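You operate a simulated robot arm through the tools that you are given. There is no shell and no other tool.

You are at the controls of a simulated robot arm. One attempt, no reset.

Task
Fit the green scent capsule, set the knob to mild and freshen the towels on cool air.
Fine: its socket is in the tank drawer; shut the drawer, and switch the dryer off after. Where these are worked on the way, their far stop is far enough and under half their travel is too little: tank drawer.

It is judged by the outcome, as a careful person would: the job done as asked, and still so three seconds after it is handed in. It fails if anything else is knocked over, pushed out of place, dropped, spilled or broken. Flat cloth is picked up by pressing the open fingertips on it (5 to 10 N) and closing them slowly along it; thin cloth reads only 2 to 8 mm in the jaws.

Robot
A 7-joint arm with a two-finger parallel gripper, fixed in place. Base frame: the origin is on the floor under the middle of its stand, x ahead of it, y to its left, z up. Lengths are in m, angles in degrees, forces in N, time in s.
It reaches about 1.479 m from its shoulder. Its first joint turns from -166.0 to 166.0 degrees. Payload 4.4 kg.
The tool frame sits at the grasp point between the pads (the TCP): z along the fingers, y along the line on which they close. The tips reach 0.023 m beyond it. The gripper opens to 0.094 m. The fingers are 0.038 m wide and 0.01 m thick; the gripper's body (0.054 by 0.096 m) begins 0.039 m behind the TCP.
Orientation is that of the tool frame in the base frame, as a unit quaternion [w, x, y, z]. With the fingers straight down and closing along the base's y, the tool's x points along the base's -x, its y along +y and its z along -z.

Tools
- The arm moves only by the tool jog_arm. Its argument "steps" is a list of rows, each a list of 7 numbers: the finger opening in m, from 0 to 0.094, then the shift along the base's x, y, z in m, then the turn, a rotation vector about the base's x, y, z in rad. In form: [[fingers, x, y, z, rx, ry, rz], ...]. A call has 1 to 20 rows; each row shifts and turns the commanded pose from where the row before left it. A row lasts 0.2 s, in which the tool goes at most 0.05 m and 8.6 degrees; a call with a longer step from one row to the next is refused whole, and so is a gripper value outside its range. A pose out of reach is approached as far as the arm can. The call stops where the force on the tool passes 90 N (or 10 N more than at its start, if that is more) or the arm is blocked; 0.2 s more then pass. The fingers move at their own pace (about 0.072 m/s each) and stop on an object; they squeeze with about 22 N. The grip force told is the motor's: it shows also when the fingers shut on nothing. Time passes only in rows, and 0.2 s behind the last, so rows that do not move let the fingers close. The reply holds the time, the measured pose of the TCP, the force on the tool along the base axes, the opening and the grip force, in the units named above and with some noise, with the torque about the TCP (base axes, N m) and any sound that the robot's microphone picked up, and new pictures: "show" is both (left out), scene, wrist or none.
- Cameras (640 x 400 px; columns grow to the right, rows downward): "scene" is fixed at [0.2366, -0.4982, 1.4405]; the picture's right is [0.82, -0.57, 0.00], its down [-0.22, -0.33, -0.92] and it looks along [0.52, 0.76, -0.40] (base axes); focal length 372 px, centre (320, 200). "wrist" rides on the gripper at [0.086, 0.016, -0.074] in the tool frame; the picture's right is [-0.18, 0.98, 0.00], its down [-0.58, -0.11, -0.81] and it looks along [-0.79, -0.15, 0.59] (tool axes); focal length 243 px, centre (320, 200). There is no depth. A picture from a camera that has moved, and an enlarged one, comes with that camera's place and axes in the base frame and with its lens. The place of the scene camera against the robot may be out by one fixed shift of up to 0.025 m in any direction.
- inspect(camera, box): a new picture of the part [left, top, right, bottom] of that camera's present view, enlarged. No time passes.
- sign_off(): hands the job in; it is judged then, once.

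Nothing tells you positions but the pictures and the camera data. Unless the task says otherwise, let go and move clear before handing in.

The tools are called after ">>>" as name(argument=value, ...) on one line, values as JSON. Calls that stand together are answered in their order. jog_arm: Moves the arm, as the interface text tells. Its arguments: {"type":"object","properties":{"steps":{"type":"array"},"show":{"type":"string","enum":["both","scene","wrist","none"]}},"required":["steps"]} The other tools are called the same way: inspect (camera, box) takes an enlarged picture of a part of a camera's view; sign_off () hands the job in.

At the start:

```text
time: 0.0
eef_pos: [0.5701, 0.3504, 1.1658]
orientation: [0.0, 0.0, 1.0, 0.0]
wrist_force: [-0.9, -0.4, 0.9]
moment: [0.0, 0.0, 0.0]
finger_gap: 0.094
grasp_force: 0.1
```

scene: 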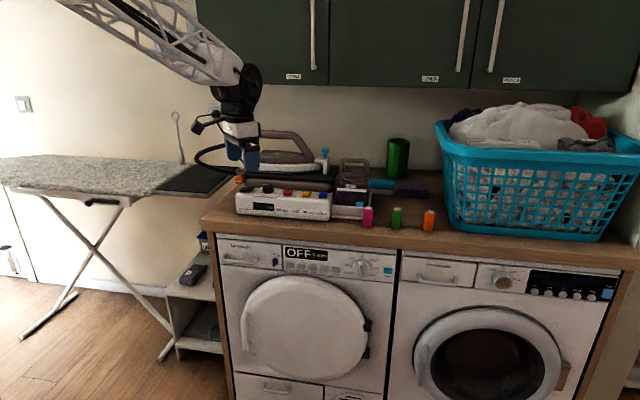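
wrist: 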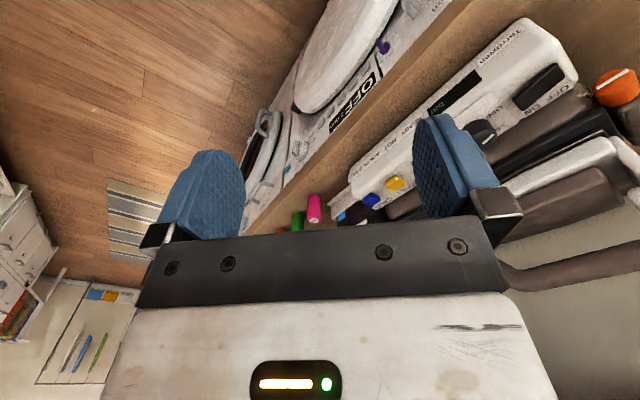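

I see a counter with a steam iron station, three capsules (pink, green, orange), a dryer (left) and a washer (right). I'll look closer at the dryer's panel and the counter before moving.

>>> inspect(camera="scene", box=[200, 220, 420, 300])

>>> inspect(camera="scene", box=[220, 130, 460, 260])

>>> inspect(camera="scene", box=[200, 300, 420, 400])

>>> inspect(camera="scene", box=[400, 230, 640, 320])

>>> inspect(camera="wrist", box=[200, 0, 460, 240])

```text
2.91 times, centred on (310, 260) of scene
camera zoom: at [0.2366, -0.4982, 1.4405], right [0.82, -0.57, 0.0], down [-0.22, -0.33, -0.92], along [0.52, 0.76, -0.4], focal length 1082 px, centre (349, 26)
```

zoom: 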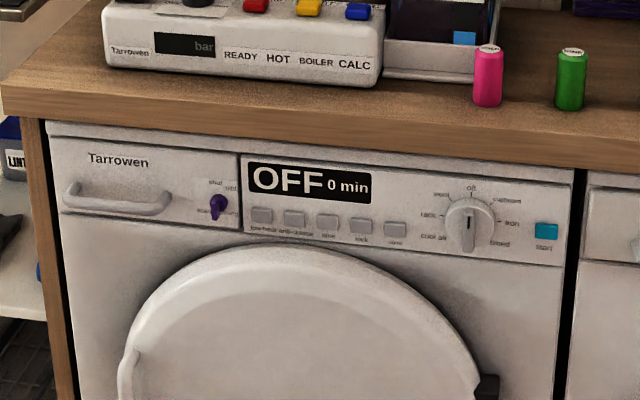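

```text
2.67 times, centred on (340, 195) of scene
camera zoom: at [0.2366, -0.4982, 1.4405], right [0.82, -0.57, 0.0], down [-0.22, -0.33, -0.92], along [0.52, 0.76, -0.4], focal length 992 px, centre (267, 213)
```

zoom: 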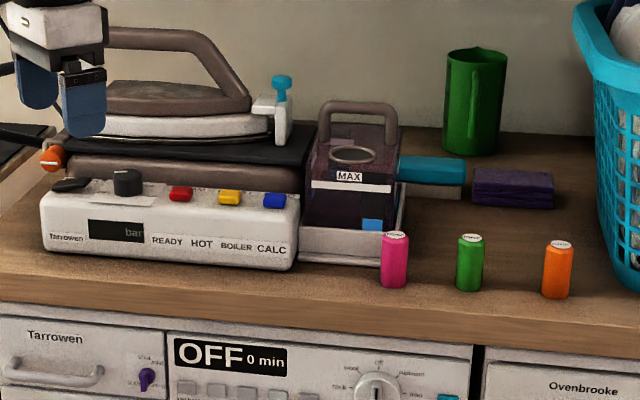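

```text
2.91 times, centred on (310, 350) of scene
camera zoom: at [0.2366, -0.4982, 1.4405], right [0.82, -0.57, 0.0], down [-0.22, -0.33, -0.92], along [0.52, 0.76, -0.4], focal length 1082 px, centre (349, -236)
```

zoom: 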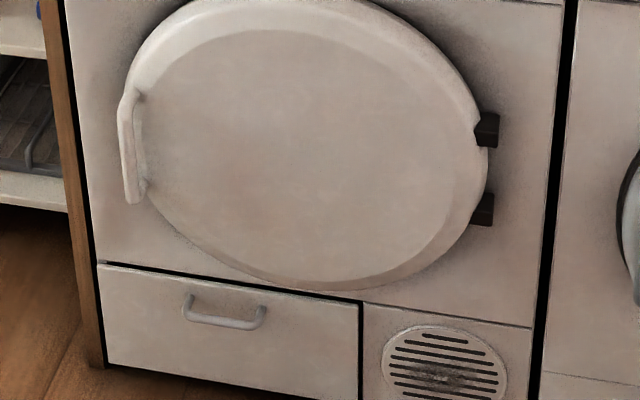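

```text
2.67 times, centred on (520, 275) of scene
camera zoom: at [0.2366, -0.4982, 1.4405], right [0.82, -0.57, 0.0], down [-0.22, -0.33, -0.92], along [0.52, 0.76, -0.4], focal length 992 px, centre (-213, 0)
```

zoom: 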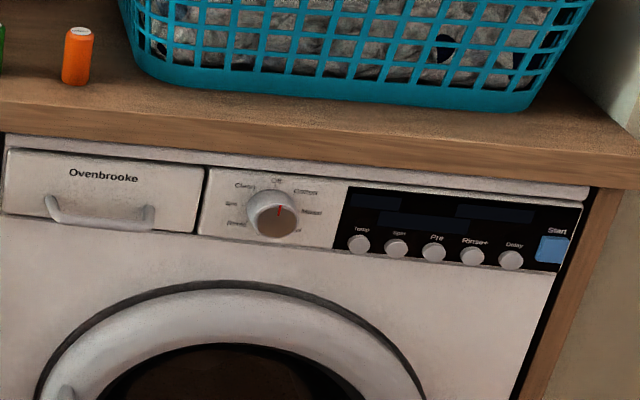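

```text
1.67 times, centred on (330, 120) of wrist
camera zoom: at [0.4828, 0.3663, 1.2394], right [0.18, 0.98, 0.0], down [0.58, -0.11, 0.81], along [0.79, -0.15, -0.59], focal length 404 px, centre (303, 333)
```

zoom: 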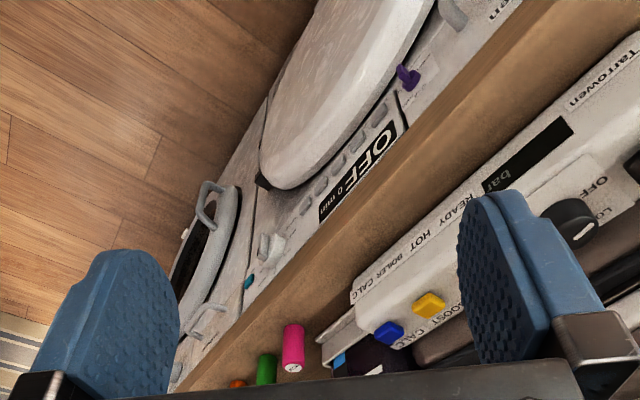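

I'm zooming in further on the knobs, labels and drawer before planning.

>>> inspect(camera="scene", box=[335, 245, 400, 290])

>>> inspect(camera="scene", box=[212, 235, 292, 285])

>>> inspect(camera="scene", box=[280, 240, 350, 285])

>>> inspect(camera="scene", box=[350, 195, 450, 240])

>>> inspect(camera="scene", box=[160, 230, 230, 360])

```text
8.89 times, centred on (368, 268) of scene
camera zoom: at [0.2366, -0.4982, 1.4405], right [0.82, -0.57, 0.0], down [-0.22, -0.33, -0.92], along [0.52, 0.76, -0.4], focal length 3305 px, centre (-102, -400)
```

zoom: 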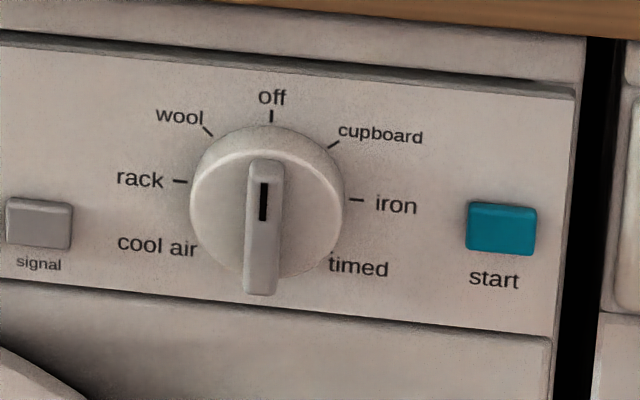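

```text
8.00 times, centred on (252, 260) of scene
camera zoom: at [0.2366, -0.4982, 1.4405], right [0.82, -0.57, 0.0], down [-0.22, -0.33, -0.92], along [0.52, 0.76, -0.4], focal length 2975 px, centre (864, -280)
```

zoom: 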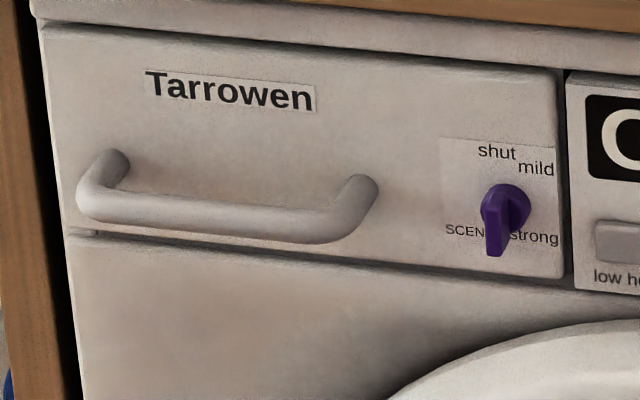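

```text
8.89 times, centred on (315, 262) of scene
camera zoom: at [0.2366, -0.4982, 1.4405], right [0.82, -0.57, 0.0], down [-0.22, -0.33, -0.92], along [0.52, 0.76, -0.4], focal length 3305 px, centre (364, -356)
```

zoom: 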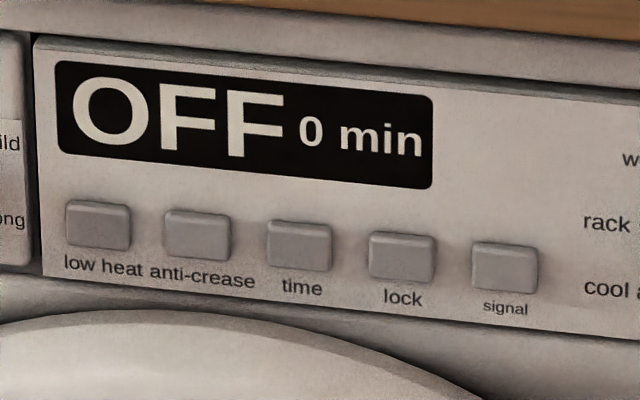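

```text
6.40 times, centred on (400, 218) of scene
camera zoom: at [0.2366, -0.4982, 1.4405], right [0.82, -0.57, 0.0], down [-0.22, -0.33, -0.92], along [0.52, 0.76, -0.4], focal length 2380 px, centre (-192, 88)
```

zoom: 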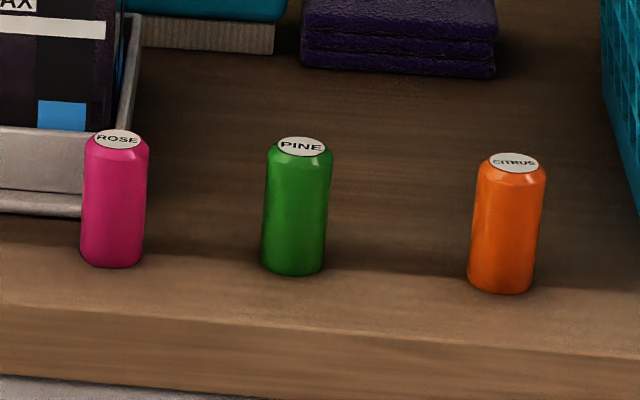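

```text
3.08 times, centred on (195, 295) of scene
camera zoom: at [0.2366, -0.4982, 1.4405], right [0.82, -0.57, 0.0], down [-0.22, -0.33, -0.92], along [0.52, 0.76, -0.4], focal length 1144 px, centre (705, -92)
```

zoom: 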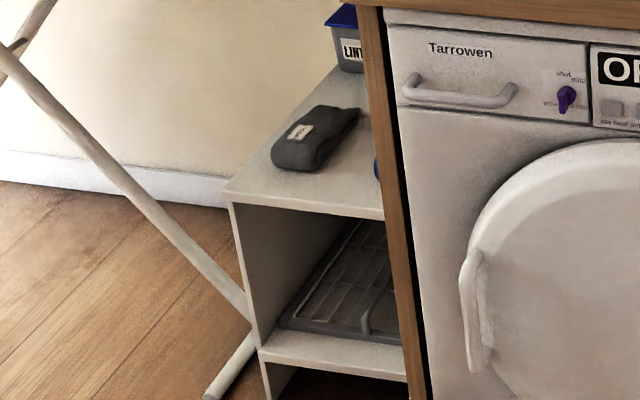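

The counter runs at about 45° to the base axes, and its top is at z of roughly 0.90. I'm checking the folded items and basket to find out where the towels are.

>>> inspect(camera="scene", box=[330, 130, 450, 210])

>>> inspect(camera="scene", box=[430, 90, 640, 245])

>>> inspect(camera="scene", box=[0, 90, 240, 360])

>>> inspect(camera="wrist", box=[230, 100, 430, 240])

```text
5.00 times, centred on (390, 170) of scene
camera zoom: at [0.2366, -0.4982, 1.4405], right [0.82, -0.57, 0.0], down [-0.22, -0.33, -0.92], along [0.52, 0.76, -0.4], focal length 1859 px, centre (-30, 350)
```

zoom: 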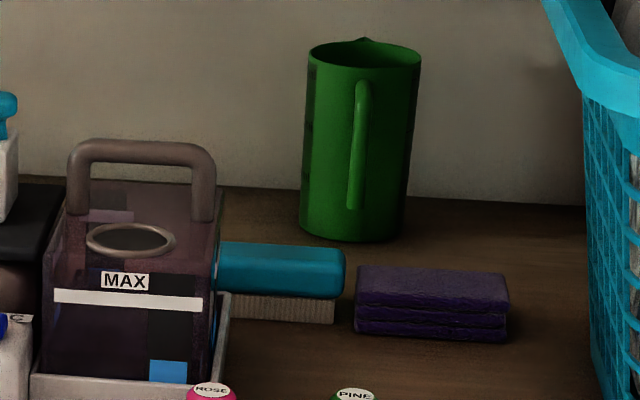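

```text
2.58 times, centred on (535, 168) of scene
camera zoom: at [0.2366, -0.4982, 1.4405], right [0.82, -0.57, 0.0], down [-0.22, -0.33, -0.92], along [0.52, 0.76, -0.4], focal length 960 px, centre (-235, 284)
```

zoom: 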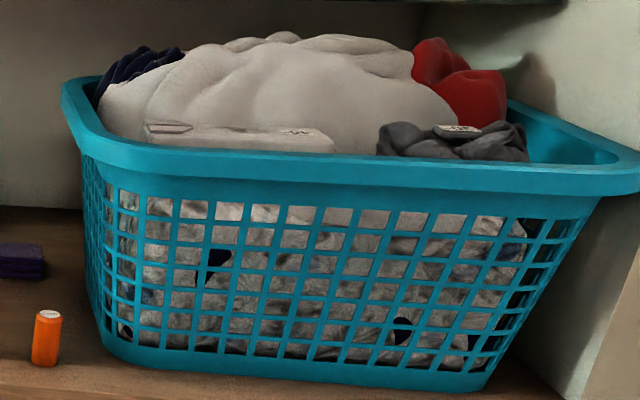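

```text
1.48 times, centred on (120, 225) of scene
camera zoom: at [0.2366, -0.4982, 1.4405], right [0.82, -0.57, 0.0], down [-0.22, -0.33, -0.92], along [0.52, 0.76, -0.4], focal length 551 px, centre (616, 163)
```

zoom: 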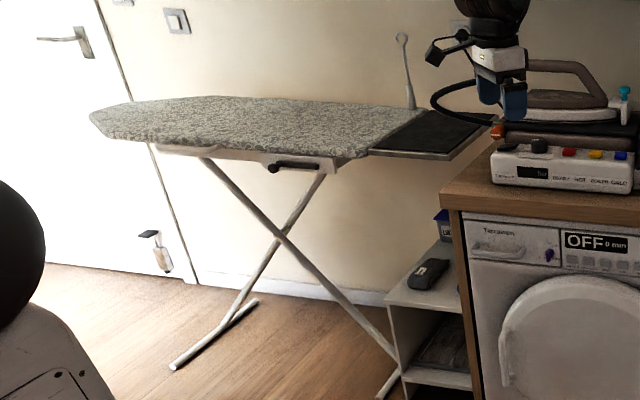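

```text
2.86 times, centred on (330, 170) of wrist
camera zoom: at [0.4828, 0.3663, 1.2394], right [0.18, 0.98, 0.0], down [0.58, -0.11, 0.81], along [0.79, -0.15, -0.59], focal length 693 px, centre (291, 286)
```

zoom: 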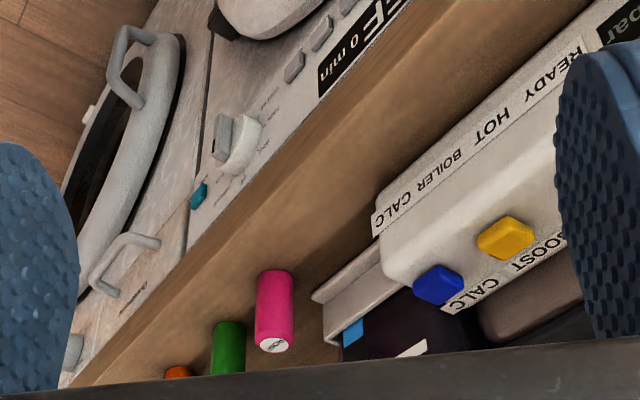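

I take the towels to be in the drum already, since only the drawer is named as something to work. I'll back off in front of the tank drawer and tip the gripper level, facing the panel, to get a proper look.

>>> jog_arm(steps=[[0.094, -0.01, -0.002, -0.01, 0, 0, -0.1355], [0.094, -0.01, -0.002, -0.01, 0, 0, -0.1355], [0.094, -0.01, -0.002, -0.01, 0, 0, -0.1355], [0.094, -0.01, -0.002, -0.01, 0, 0, -0.1355], [0.094, -0.01, -0.002, -0.01, 0, 0, -0.1355], [0.094, -0.01, -0.002, -0.01, 0, 0, -0.1355], [0.094, -0.01, 0, -0.01, 0.0981, -0.1037, 0], [0.094, -0.01, 0, -0.01, 0.0981, -0.1037, 0], [0.094, -0.01, 0, -0.01, 0.0981, -0.1037, 0], [0.094, -0.01, 0, -0.01, 0.0981, -0.1037, 0], [0.094, -0.01, 0, -0.02, 0.0981, -0.1037, 0], [0.094, -0.01, 0, -0.02, 0.0981, -0.1037, 0], [0.094, -0.01, 0, -0.02, 0.0981, -0.1037, 0], [0.094, 0, 0, -0.02, 0.0981, -0.1037, 0], [0.094, 0, 0, -0.02, 0.0981, -0.1037, 0], [0.094, 0, 0, -0.02, 0.0981, -0.1037, 0], [0.094, 0, 0, -0.02, 0.0981, -0.1037, 0]])

```text
time: 3.6
eef_pos: [0.4239, 0.3513, 0.9355]
orientation: [0.245, 0.242, 0.709, 0.616]
wrist_force: [4.5, -3.2, 0.8]
moment: [0.02, 0.13, 0.28]
finger_gap: 0.0939
grasp_force: 0.0
out of reach, approached as far as the arm can: row 14, 15
camera wrist: at [0.3111, 0.3528, 0.9562], right [0.18, 0.0, 0.98], down [-0.08, -1.0, 0.02], along [0.98, -0.08, -0.18], focal length 243 px, centre (320, 200)
```

scene: 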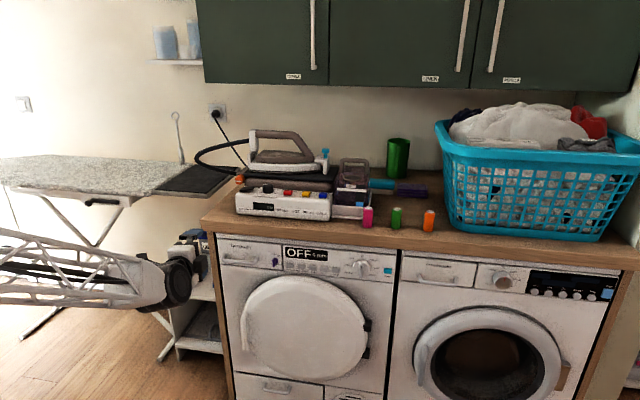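
wrist: 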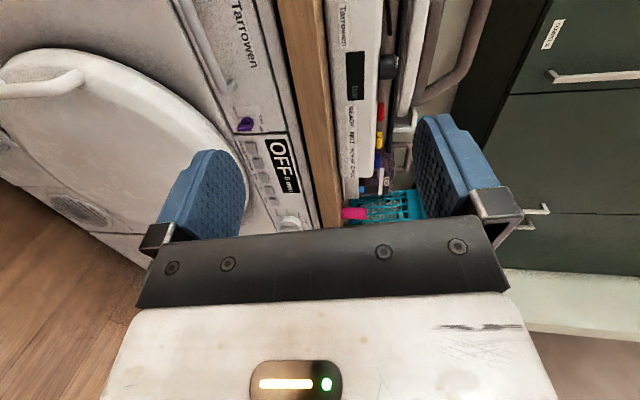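

The gripper stopped a little short of level, so I'll let it settle and study the panel through the wrist camera.

>>> jog_arm(steps=[[0.094, 0, 0, 0, 0, 0, 0], [0.094, 0, 0, 0, 0, 0, 0]], show="wrist")

>>> inspect(camera="wrist", box=[150, 0, 350, 240])

>>> inspect(camera="scene", box=[-200, 150, 240, 400])

```text
time: 4.2
eef_pos: [0.4315, 0.3448, 0.9389]
orientation: [0.244, 0.278, 0.691, 0.621]
wrist_force: [-0.4, 0.9, 0.0]
moment: [0.05, 0.0, 0.01]
finger_gap: 0.0938
grasp_force: 0.0
camera wrist: at [0.319, 0.3525, 0.9629], right [0.22, -0.05, 0.97], down [-0.14, -0.99, -0.02], along [0.97, -0.13, -0.22], focal length 243 px, centre (320, 200)
```

wrist: 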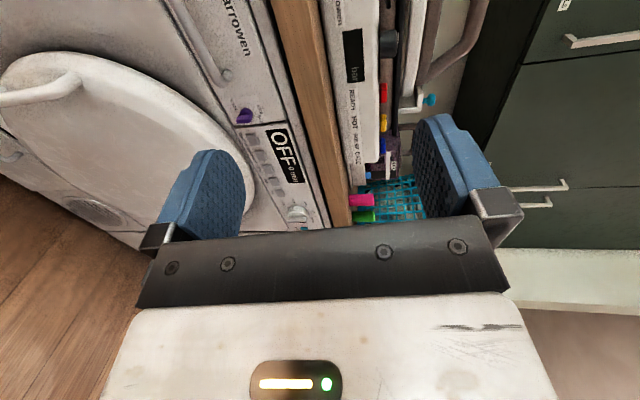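

```text
1.67 times, centred on (250, 120) of wrist
camera zoom: at [0.319, 0.3525, 0.9629], right [0.22, -0.05, 0.97], down [-0.14, -0.99, -0.02], along [0.97, -0.13, -0.22], focal length 404 px, centre (437, 333)
```

zoom: 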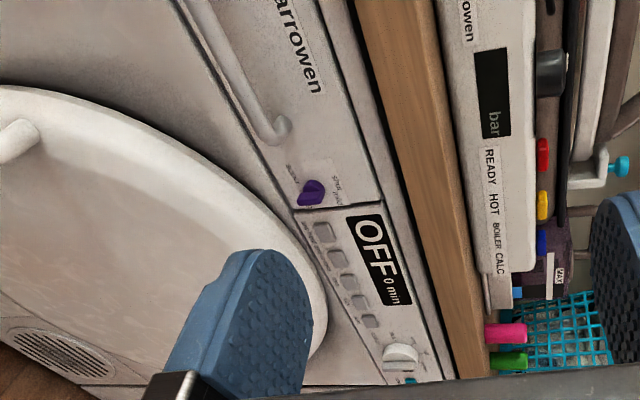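

```text
refused: -200 is not a number from 0 to 640
```

The panel plane comes out near n·p ≈ 0.816 with its inward normal at about 45°. The scent knob is near (0.706, 0.447, 0.76), the dial near (0.905, 0.246, 0.785) and the drawer handle near (0.606, 0.498, 0.767). I'm moving to a standoff in front of the handle.

>>> jog_arm(steps=[[0.094, 0.016, 0.015, -0.026, 0, 0, 0], [0.094, 0.016, 0.015, -0.026, 0, 0, 0], [0.094, 0.016, 0.015, -0.026, 0, 0, 0], [0.094, 0.016, 0.015, -0.026, 0, 0, 0], [0.094, 0.016, 0.015, -0.026, 0, 0, 0], [0.094, 0.0, 0.0, -0.026, 0, 0, 0.022], [0.094, 0, 0, 0, 0, 0, 0]])

```text
time: 5.8
eef_pos: [0.5297, 0.398, 0.7881]
orientation: [0.236, 0.271, 0.695, 0.623]
wrist_force: [0.2, 0.3, 0.0]
moment: [0.01, 0.0, -0.01]
finger_gap: 0.0941
grasp_force: 0.1
out of reach, approached as far as the arm can: row 2, 3, 4, 5
camera wrist: at [0.4173, 0.4012, 0.8136], right [0.22, -0.05, 0.97], down [-0.11, -0.99, -0.02], along [0.97, -0.11, -0.22], focal length 243 px, centre (320, 200)
```

scene: 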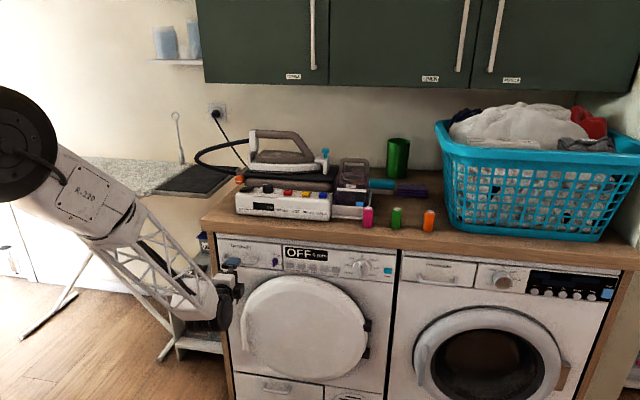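
wrist: 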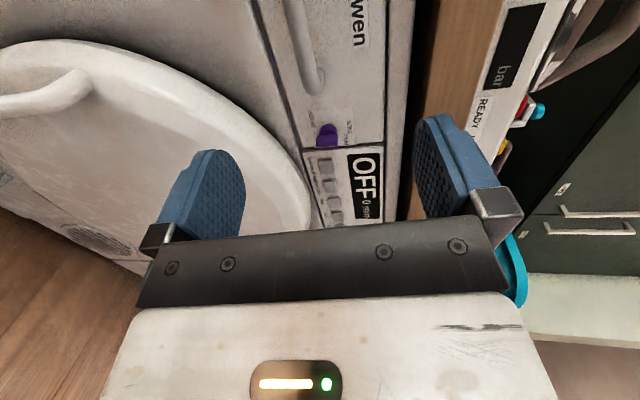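

The arm is hitting a joint limit just short of level, so I'll use a slight downward pitch, which still suits the bar handle. I'm narrowing the fingers and lining up in front of the handle's middle.

>>> jog_arm(steps=[[0.06, 0.009, 0.012, 0.002, -0.053, 0.053, 0], [0.06, 0.009, 0.012, 0.002, -0.053, 0.053, 0], [0.06, 0.008, 0.013, 0.001, 0, 0, 0], [0.06, 0, 0, 0, 0, 0, 0], [0.06, 0, 0, 0, 0, 0, 0]], show="wrist")

>>> inspect(camera="wrist", box=[200, 0, 460, 240])

>>> inspect(camera="scene", box=[170, 220, 310, 320])

```text
time: 7.0
eef_pos: [0.5558, 0.4323, 0.7916]
orientation: [0.213, 0.291, 0.738, 0.57]
wrist_force: [0.2, -0.3, 0.0]
moment: [-0.01, -0.01, -0.01]
finger_gap: 0.0602
grasp_force: 0.2
camera wrist: at [0.4472, 0.4405, 0.8284], right [0.32, 0.05, 0.95], down [-0.11, -0.99, 0.09], along [0.94, -0.13, -0.31], focal length 243 px, centre (320, 200)
```

wrist: 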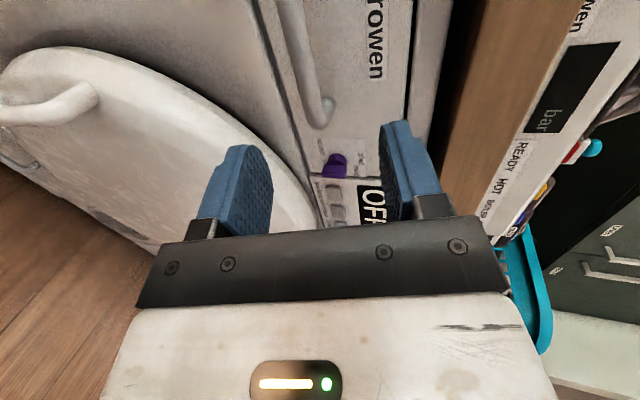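

```text
1.67 times, centred on (330, 120) of wrist
camera zoom: at [0.4472, 0.4405, 0.8284], right [0.32, 0.05, 0.95], down [-0.11, -0.99, 0.09], along [0.94, -0.13, -0.31], focal length 404 px, centre (303, 333)
```

zoom: 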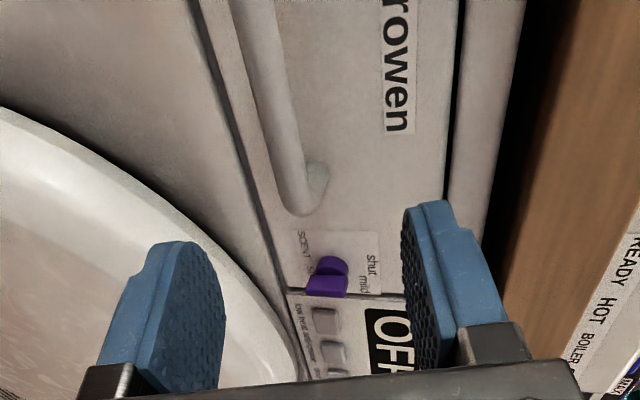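

```text
4.00 times, centred on (240, 270) of scene
camera zoom: at [0.2366, -0.4982, 1.4405], right [0.82, -0.57, 0.0], down [-0.22, -0.33, -0.92], along [0.52, 0.76, -0.4], focal length 1487 px, centre (640, -80)
```

zoom: 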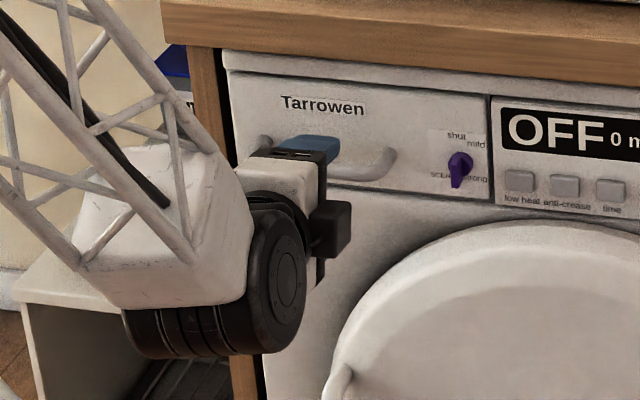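

Measured and commanded poses now agree. Two wrist views put the handle bar at n·p ≈ 0.788 and z ≈ 0.764, so I'm centring on it, trimming the heading and rechecking before going in.

>>> jog_arm(steps=[[0.05, -0.008, 0.008, -0.012, 0, 0, -0.03], [0.05, -0.007, 0.007, -0.0125, 0, 0, -0.027], [0.05, 0.0142, 0.014, 0, 0, 0, 0], [0.05, 0.0071, 0.007, 0, 0, 0, 0], [0.05, 0, 0, 0, 0, 0, 0]], show="wrist")

>>> inspect(camera="wrist", box=[200, 0, 460, 240])

>>> inspect(camera="scene", box=[200, 225, 300, 295])

```text
time: 8.2
eef_pos: [0.5919, 0.431, 0.7812]
orientation: [0.225, 0.309, 0.731, 0.565]
wrist_force: [-0.3, -0.3, 0.0]
moment: [0.01, -0.01, 0.0]
finger_gap: 0.0499
grasp_force: 0.0
out of reach, approached as far as the arm can: row 1, 2, 3, 4
camera wrist: at [0.4842, 0.4449, 0.8177], right [0.32, 0.04, 0.94], down [-0.16, -0.98, 0.09], along [0.93, -0.18, -0.31], focal length 243 px, centre (320, 200)
```

wrist: 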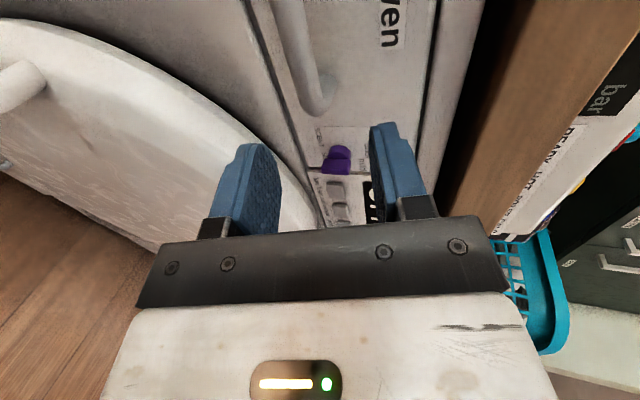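

```text
1.67 times, centred on (330, 120) of wrist
camera zoom: at [0.4842, 0.4449, 0.8177], right [0.32, 0.04, 0.94], down [-0.16, -0.98, 0.09], along [0.93, -0.18, -0.31], focal length 404 px, centre (303, 333)
```

zoom: 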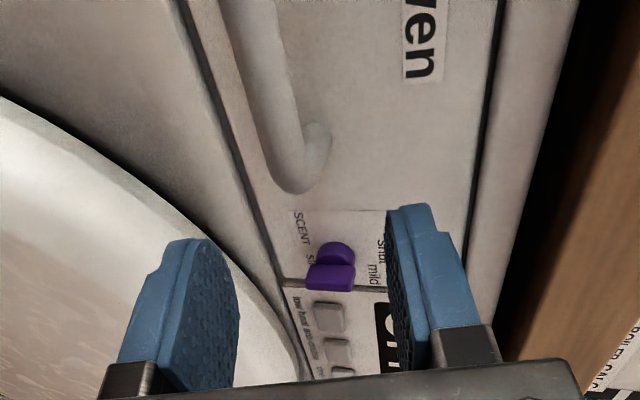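

```text
5.71 times, centred on (250, 260) of scene
camera zoom: at [0.2366, -0.4982, 1.4405], right [0.82, -0.57, 0.0], down [-0.22, -0.33, -0.92], along [0.52, 0.76, -0.4], focal length 2125 px, centre (720, -143)
```

zoom: 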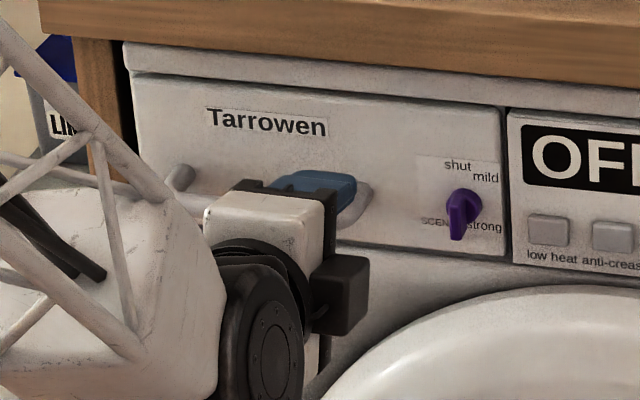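

Moving left along the panel at this shallow pitch is limited. I'll back off slightly and pitch down to about 35°, which should suit the arm better and still clears the gap behind the bar.

>>> jog_arm(steps=[[0.05, -0.012, -0.008, 0.008, -0.082, 0.083, 0], [0.05, -0.012, 0.004, 0.008, -0.082, 0.083, 0], [0.05, -0.006, 0.015, 0.007, -0.082, 0.083, 0], [0.05, 0, 0.015, 0, 0, 0, 0], [0.05, 0, 0.014, 0, 0, 0, 0], [0.05, 0, 0, 0, 0, 0, 0]], show="wrist")

>>> inspect(camera="wrist", box=[200, 0, 460, 240])

>>> inspect(camera="scene", box=[200, 225, 300, 295])

```text
time: 9.6
eef_pos: [0.5641, 0.472, 0.8051]
orientation: [0.173, 0.349, 0.816, 0.427]
wrist_force: [-0.1, -1.0, 0.2]
moment: [0.0, 0.0, -0.01]
finger_gap: 0.05
grasp_force: 0.1
camera wrist: at [0.4672, 0.4974, 0.8625], right [0.54, 0.25, 0.8], down [-0.11, -0.92, 0.36], along [0.83, -0.29, -0.47], focal length 243 px, centre (320, 200)
```

wrist: 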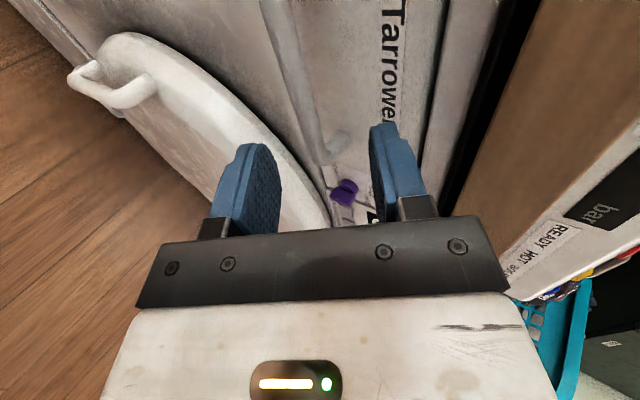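

```text
1.67 times, centred on (330, 120) of wrist
camera zoom: at [0.4672, 0.4974, 0.8625], right [0.54, 0.25, 0.8], down [-0.11, -0.92, 0.36], along [0.83, -0.29, -0.47], focal length 404 px, centre (303, 333)
```

zoom: 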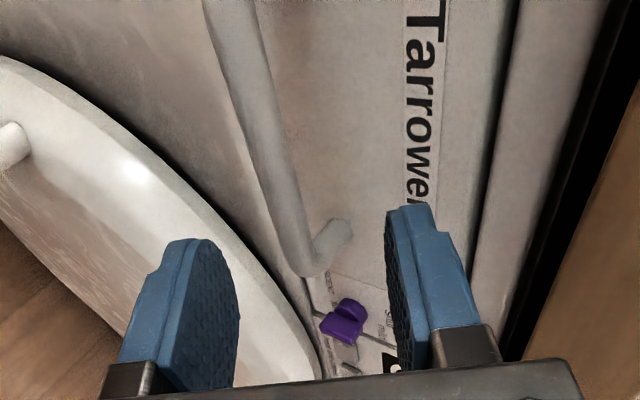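

```text
5.71 times, centred on (250, 260) of scene
camera zoom: at [0.2366, -0.4982, 1.4405], right [0.82, -0.57, 0.0], down [-0.22, -0.33, -0.92], along [0.52, 0.76, -0.4], focal length 2125 px, centre (720, -143)
```

zoom: 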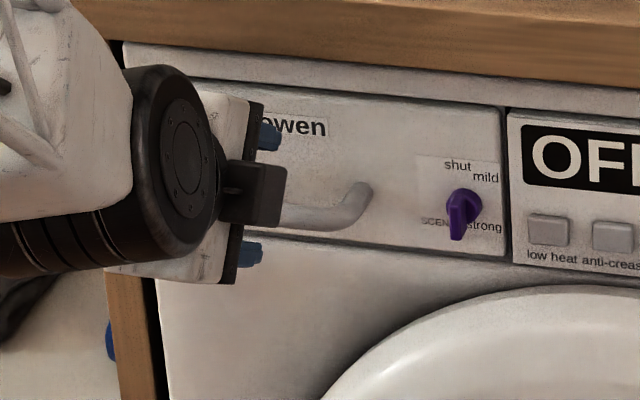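

This pose is reached exactly. The bar sits a little low relative to the tool axis (z ≈ 0.758), so I'll align with it, close the fingers partway and check once more.

>>> jog_arm(steps=[[0.04, 0.005, 0.005, -0.01, 0, 0, 0], [0.04, 0.004, 0.004, -0.008, 0, 0, 0], [0.04, 0, 0, 0, 0, 0, 0]], show="none")

>>> inspect(camera="wrist", box=[200, 0, 460, 240])

>>> inspect(camera="scene", box=[200, 225, 300, 295])

```text
time: 10.4
eef_pos: [0.5735, 0.4814, 0.7878]
orientation: [0.173, 0.349, 0.815, 0.428]
wrist_force: [0.4, 0.8, -0.1]
moment: [-0.01, 0.0, -0.02]
finger_gap: 0.0403
grasp_force: 0.0
```

```text
1.67 times, centred on (330, 120) of wrist
camera zoom: at [0.4762, 0.5066, 0.8444], right [0.54, 0.25, 0.8], down [-0.11, -0.92, 0.36], along [0.83, -0.29, -0.47], focal length 404 px, centre (303, 333)
```

zoom: 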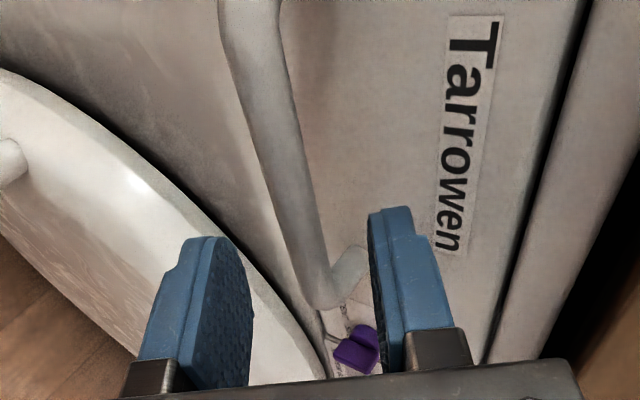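

```text
5.71 times, centred on (250, 260) of scene
camera zoom: at [0.2366, -0.4982, 1.4405], right [0.82, -0.57, 0.0], down [-0.22, -0.33, -0.92], along [0.52, 0.76, -0.4], focal length 2125 px, centre (720, -143)
```

zoom: 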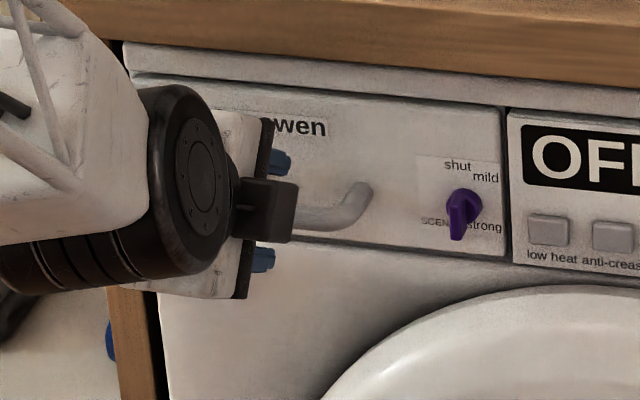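

The bar is about 5 mm below the tool axis. I'm correcting for that and sliding in along the tool axis to straddle it.

>>> jog_arm(steps=[[0.04, 0.006, 0.006, -0.01, 0, 0, 0], [0.04, 0.0078, 0.0077, -0.0077, 0, 0, 0], [0.04, 0.0079, 0.0077, -0.0086, 0, 0, 0], [0.04, 0, 0, 0, 0, 0, 0]], show="wrist")

>>> inspect(camera="wrist", box=[200, 0, 460, 240])

>>> inspect(camera="scene", box=[200, 225, 300, 295])

```text
time: 11.2
eef_pos: [0.5926, 0.5017, 0.7666]
orientation: [0.172, 0.347, 0.815, 0.431]
wrist_force: [-69.2, -69.6, 51.1]
moment: [2.07, -1.77, 0.8]
finger_gap: 0.0343
grasp_force: 0.1
stopped in row 4: the force on the tool passed its limit at 188 N (the readings are from after the stop); the commanded pose is now the measured one
camera wrist: at [0.4961, 0.5256, 0.8229], right [0.54, 0.25, 0.8], down [-0.1, -0.93, 0.36], along [0.84, -0.28, -0.47], focal length 243 px, centre (320, 200)
```

wrist: 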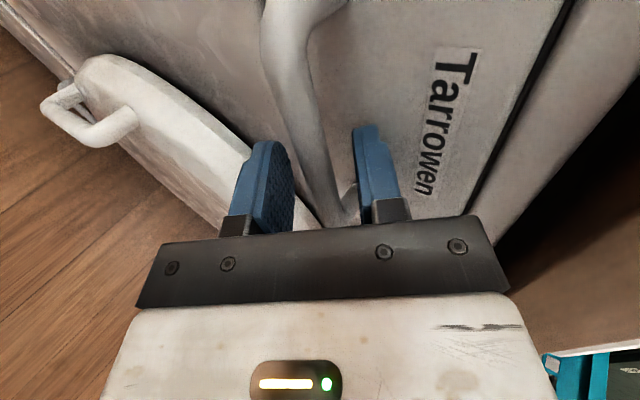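

```text
1.67 times, centred on (330, 120) of wrist
camera zoom: at [0.4961, 0.5256, 0.8229], right [0.54, 0.25, 0.8], down [-0.1, -0.93, 0.36], along [0.84, -0.28, -0.47], focal length 404 px, centre (303, 333)
```

zoom: 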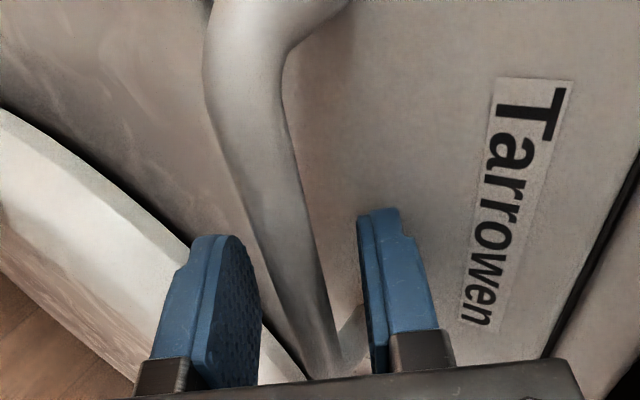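

```text
5.71 times, centred on (250, 260) of scene
camera zoom: at [0.2366, -0.4982, 1.4405], right [0.82, -0.57, 0.0], down [-0.22, -0.33, -0.92], along [0.52, 0.76, -0.4], focal length 2125 px, centre (720, -143)
```

zoom: 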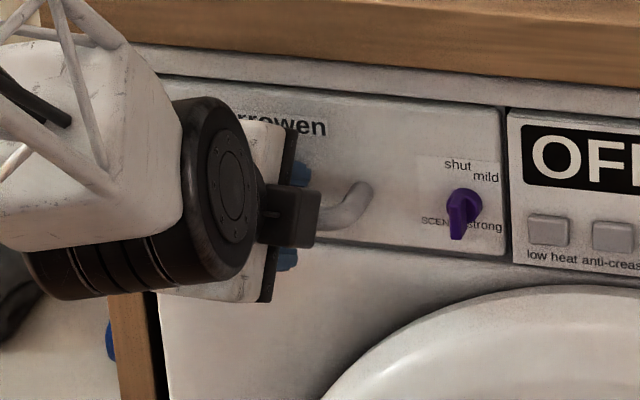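

The upper fingertip touched the panel, so the bar now lies between the fingers about 15 mm past the TCP. I'll ease off a few millimetres, narrow the fingers, move slightly deeper and grip.

>>> jog_arm(steps=[[0.034, -0.0025, -0.0025, 0.0025, 0, 0, 0], [0.026, 0, 0, 0, 0, 0, 0], [0.024, 0, 0, 0, 0, 0, 0], [0.024, 0.0025, 0.0025, -0.0025, 0, 0, 0], [0.024, 0.0015, 0.0015, -0.0015, 0, 0, 0], [0.024, 0, 0, 0, 0, 0, 0]], show="none")

>>> inspect(camera="wrist", box=[200, 0, 460, 240])

```text
time: 12.6
eef_pos: [0.5947, 0.5023, 0.7637]
orientation: [0.171, 0.347, 0.816, 0.43]
wrist_force: [-39.8, -35.3, 33.9]
moment: [1.04, -0.82, 0.6]
finger_gap: 0.0227
grasp_force: 0.0
```

```text
1.67 times, centred on (330, 120) of wrist
camera zoom: at [0.4988, 0.5271, 0.8208], right [0.54, 0.25, 0.8], down [-0.1, -0.93, 0.36], along [0.84, -0.28, -0.47], focal length 404 px, centre (303, 333)
```

zoom: 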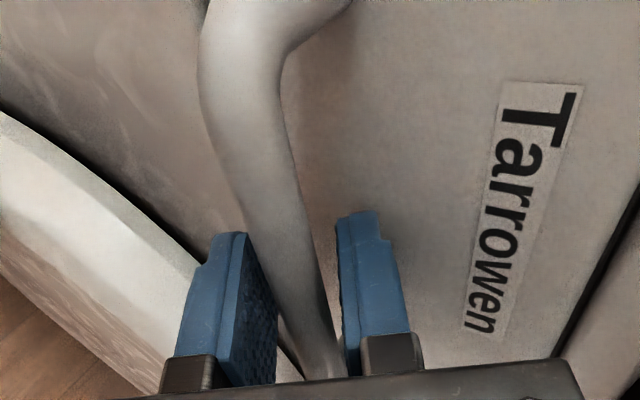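

Still pressing the panel lightly with the bar between the pads. I'm closing on the bar and then relieving the push.

>>> jog_arm(steps=[[0.015, -0.001, -0.001, 0.001, 0, 0, 0], [0.005, 0, 0, 0, 0, 0, 0], [0.0, 0, 0, 0, 0, 0, 0], [0.0, 0, 0, 0, 0, 0, 0]], show="none")

>>> inspect(camera="wrist", box=[200, 0, 460, 240])

```text
time: 13.6
eef_pos: [0.594, 0.5015, 0.7637]
orientation: [0.171, 0.346, 0.816, 0.43]
wrist_force: [4.6, 0.0, 7.3]
moment: [-0.98, -0.97, 1.06]
finger_gap: 0.0143
grasp_force: 45.0
```

```text
1.67 times, centred on (330, 120) of wrist
camera zoom: at [0.4983, 0.5265, 0.8212], right [0.54, 0.25, 0.8], down [-0.1, -0.93, 0.36], along [0.83, -0.28, -0.47], focal length 404 px, centre (303, 333)
```

zoom: 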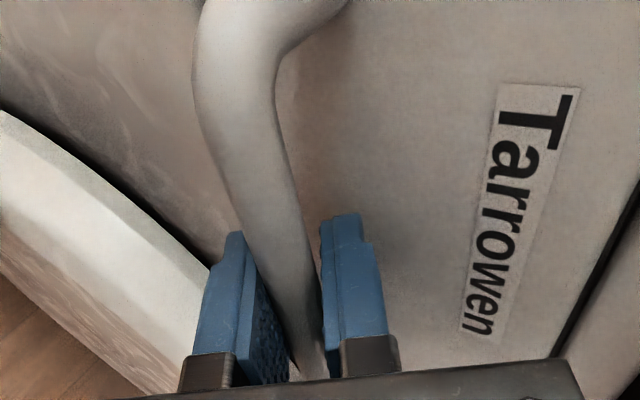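

The bar is gripped (gap 14 mm). I'm pulling the drawer straight out in small steps.

>>> jog_arm(steps=[[0.0, -0.0071, -0.007, 0, 0, 0, 0], [0.0, -0.0107, -0.0105, 0, 0, 0, 0], [0.0, -0.0107, -0.0105, 0, 0, 0, 0], [0.0, -0.0107, -0.0105, 0, 0, 0, 0], [0.0, -0.0107, -0.0105, 0, 0, 0, 0], [0.0, 0, 0, 0, 0, 0, 0]])

```text
time: 15.0
eef_pos: [0.545, 0.4519, 0.7637]
orientation: [0.17, 0.348, 0.816, 0.429]
wrist_force: [32.7, -33.4, -9.2]
moment: [-1.0, -1.05, 1.0]
finger_gap: 0.0146
grasp_force: 44.7
camera wrist: at [0.4479, 0.4767, 0.8215], right [0.54, 0.25, 0.8], down [-0.1, -0.93, 0.36], along [0.83, -0.28, -0.48], focal length 243 px, centre (320, 200)
```

scene: 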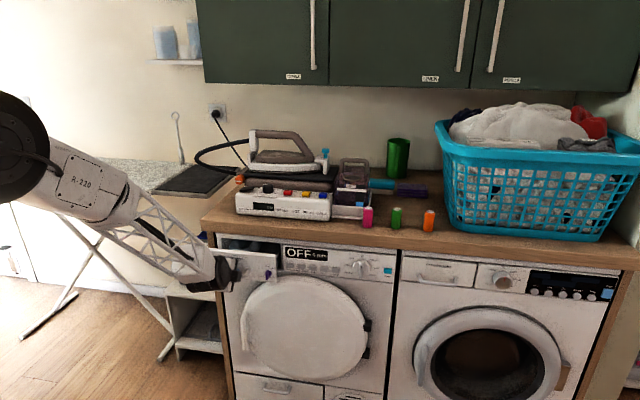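
wrist: 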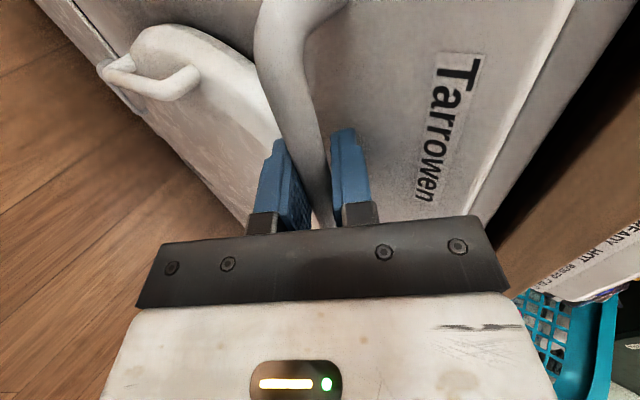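

The drawer is sliding, but the sideways force along the panel shows its true axis is turned a degree or two. I'll relieve that and continue on a corrected line.

>>> jog_arm(steps=[[0.0, 0.001, -0.001, 0, 0, 0, 0], [0.0, 0, 0, 0, 0, 0, 0]], show="none")

```text
time: 15.6
eef_pos: [0.5438, 0.4539, 0.7651]
orientation: [0.17, 0.346, 0.816, 0.43]
wrist_force: [5.8, -7.5, -10.5]
moment: [-0.95, -0.98, 1.09]
finger_gap: 0.0143
grasp_force: 45.1
```

>>> jog_arm(steps=[[0.0, -0.0125, -0.013, 0, 0, 0, 0], [0.0, -0.0125, -0.013, 0, 0, 0, 0], [0.0, -0.0125, -0.013, 0, 0, 0, 0], [0.0, -0.0125, -0.013, 0, 0, 0, 0], [0.0, 0, 0, 0, 0, 0, 0]])

```text
time: 16.8
eef_pos: [0.4962, 0.4021, 0.7641]
orientation: [0.171, 0.347, 0.816, 0.43]
wrist_force: [-33.4, 32.1, -10.3]
moment: [-0.95, -0.96, 0.96]
finger_gap: 0.0147
grasp_force: 44.8
camera wrist: at [0.3985, 0.4265, 0.8214], right [0.54, 0.25, 0.8], down [-0.1, -0.93, 0.36], along [0.83, -0.28, -0.47], focal length 243 px, centre (320, 200)
```

scene: 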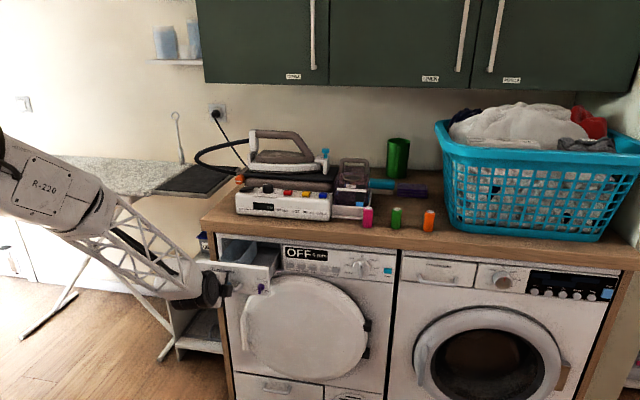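
wrist: 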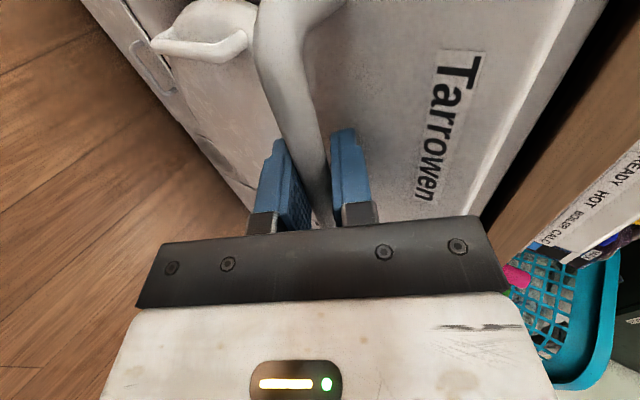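

>>> jog_arm(steps=[[0.0, -0.008, -0.0065, 0, 0, 0, 0], [0.0, -0.0106, -0.0107, 0, 0, 0, 0], [0.0, -0.0106, -0.0107, 0, 0, 0, 0], [0.0, -0.0106, -0.0107, 0, 0, 0, 0], [0.0, 0, 0, 0, 0, 0, 0]])

>>> inspect(camera="scene", box=[190, 225, 310, 305])

```text
time: 18.0
eef_pos: [0.4557, 0.3617, 0.7649]
orientation: [0.172, 0.346, 0.815, 0.431]
wrist_force: [-33.5, 33.1, 1.1]
moment: [-0.97, -0.95, 1.02]
finger_gap: 0.0145
grasp_force: 45.1
camera wrist: at [0.359, 0.3863, 0.8212], right [0.54, 0.25, 0.8], down [-0.1, -0.93, 0.36], along [0.84, -0.28, -0.47], focal length 243 px, centre (320, 200)
```

scene: 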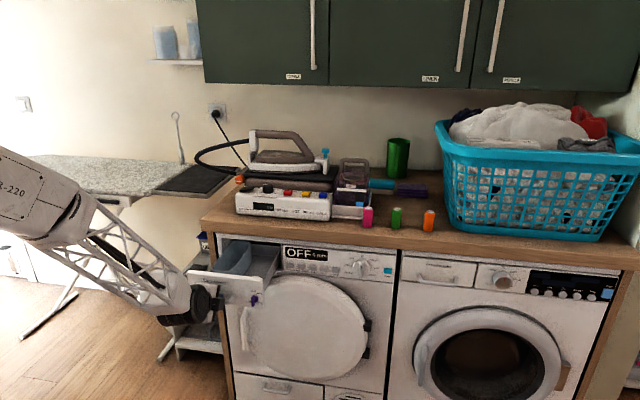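
wrist: 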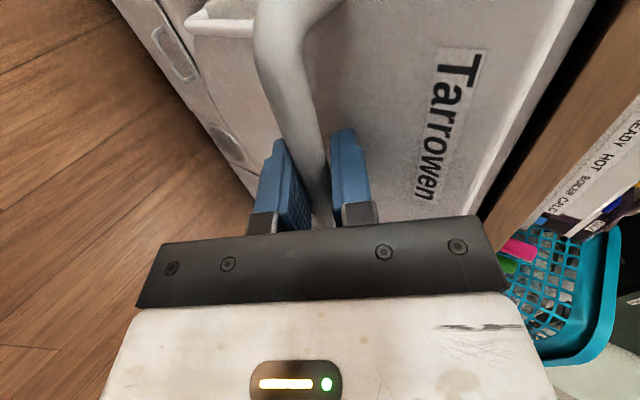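

```text
5.00 times, centred on (250, 265) of scene
camera zoom: at [0.2366, -0.4982, 1.4405], right [0.82, -0.57, 0.0], down [-0.22, -0.33, -0.92], along [0.52, 0.76, -0.4], focal length 1859 px, centre (670, -125)
```

zoom: 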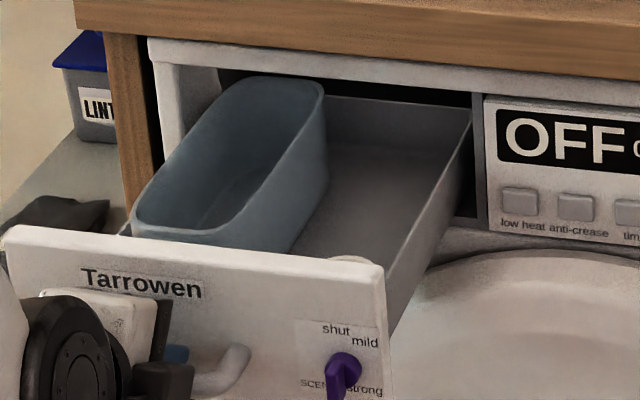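

The drawer is out about 20 cm and I can see a round socket just behind the front at the scent-knob end. I'm continuing to pull gently to find the far stop.

>>> jog_arm(steps=[[0.0, -0.008, -0.006, 0, 0, 0, 0], [0.0, -0.0075, -0.007, 0, 0, 0, 0], [0.0, -0.0075, -0.007, 0, 0, 0, 0], [0.0, -0.0072, -0.007, 0, 0, 0, 0], [0.0, -0.0072, -0.007, 0, 0, 0, 0], [0.0, 0, 0, 0, 0, 0, 0]])

>>> inspect(camera="scene", box=[190, 225, 310, 305])

```text
time: 19.4
eef_pos: [0.4186, 0.3279, 0.7644]
orientation: [0.171, 0.347, 0.816, 0.43]
wrist_force: [32.2, -32.5, -7.6]
moment: [-1.04, -1.1, 0.93]
finger_gap: 0.0144
grasp_force: 44.7
camera wrist: at [0.3218, 0.3525, 0.8216], right [0.54, 0.25, 0.8], down [-0.1, -0.93, 0.36], along [0.83, -0.28, -0.48], focal length 243 px, centre (320, 200)
```

scene: 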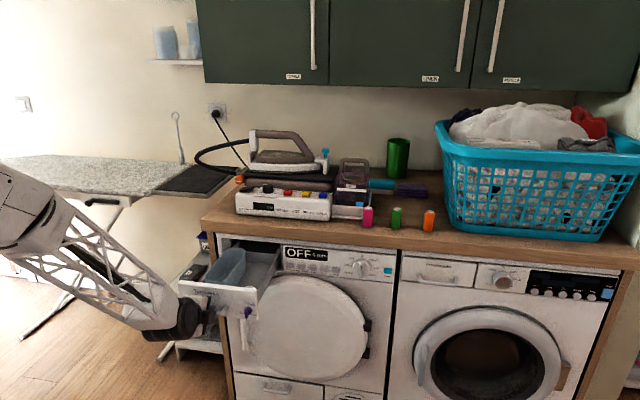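
wrist: 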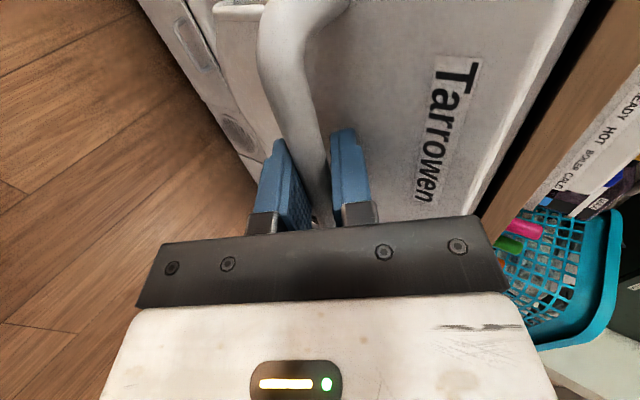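

```text
5.00 times, centred on (250, 265) of scene
camera zoom: at [0.2366, -0.4982, 1.4405], right [0.82, -0.57, 0.0], down [-0.22, -0.33, -0.92], along [0.52, 0.76, -0.4], focal length 1859 px, centre (670, -125)
```

zoom: 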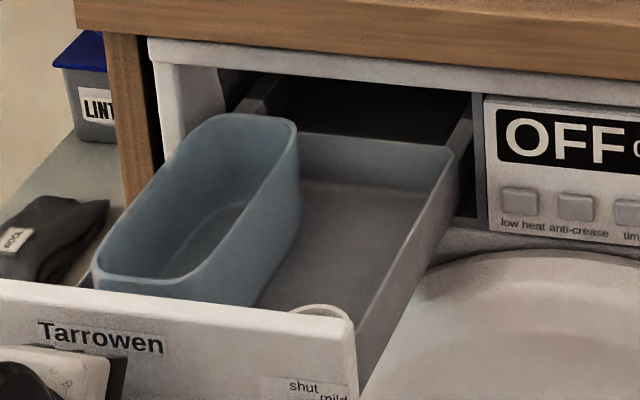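

>>> jog_arm(steps=[[0.0, -0.006, -0.0075, 0, 0, 0, 0], [0.0, -0.007, -0.007, 0, 0, 0, 0], [0.0, -0.007, -0.007, 0, 0, 0, 0], [0.0, -0.007, -0.007, 0, 0, 0, 0], [0.0, 0, 0, 0, 0, 0, 0]], show="none")

>>> inspect(camera="scene", box=[170, 225, 310, 315])

```text
time: 20.6
eef_pos: [0.3914, 0.2993, 0.7648]
orientation: [0.171, 0.346, 0.816, 0.43]
wrist_force: [-33.2, 33.3, 0.0]
moment: [-0.97, -0.98, 1.06]
finger_gap: 0.0141
grasp_force: 45.2
```

```text
4.44 times, centred on (240, 270) of scene
camera zoom: at [0.2366, -0.4982, 1.4405], right [0.82, -0.57, 0.0], down [-0.22, -0.33, -0.92], along [0.52, 0.76, -0.4], focal length 1652 px, centre (676, -111)
```

zoom: 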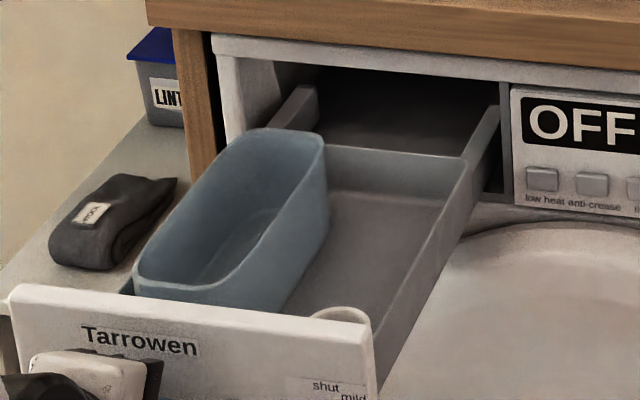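

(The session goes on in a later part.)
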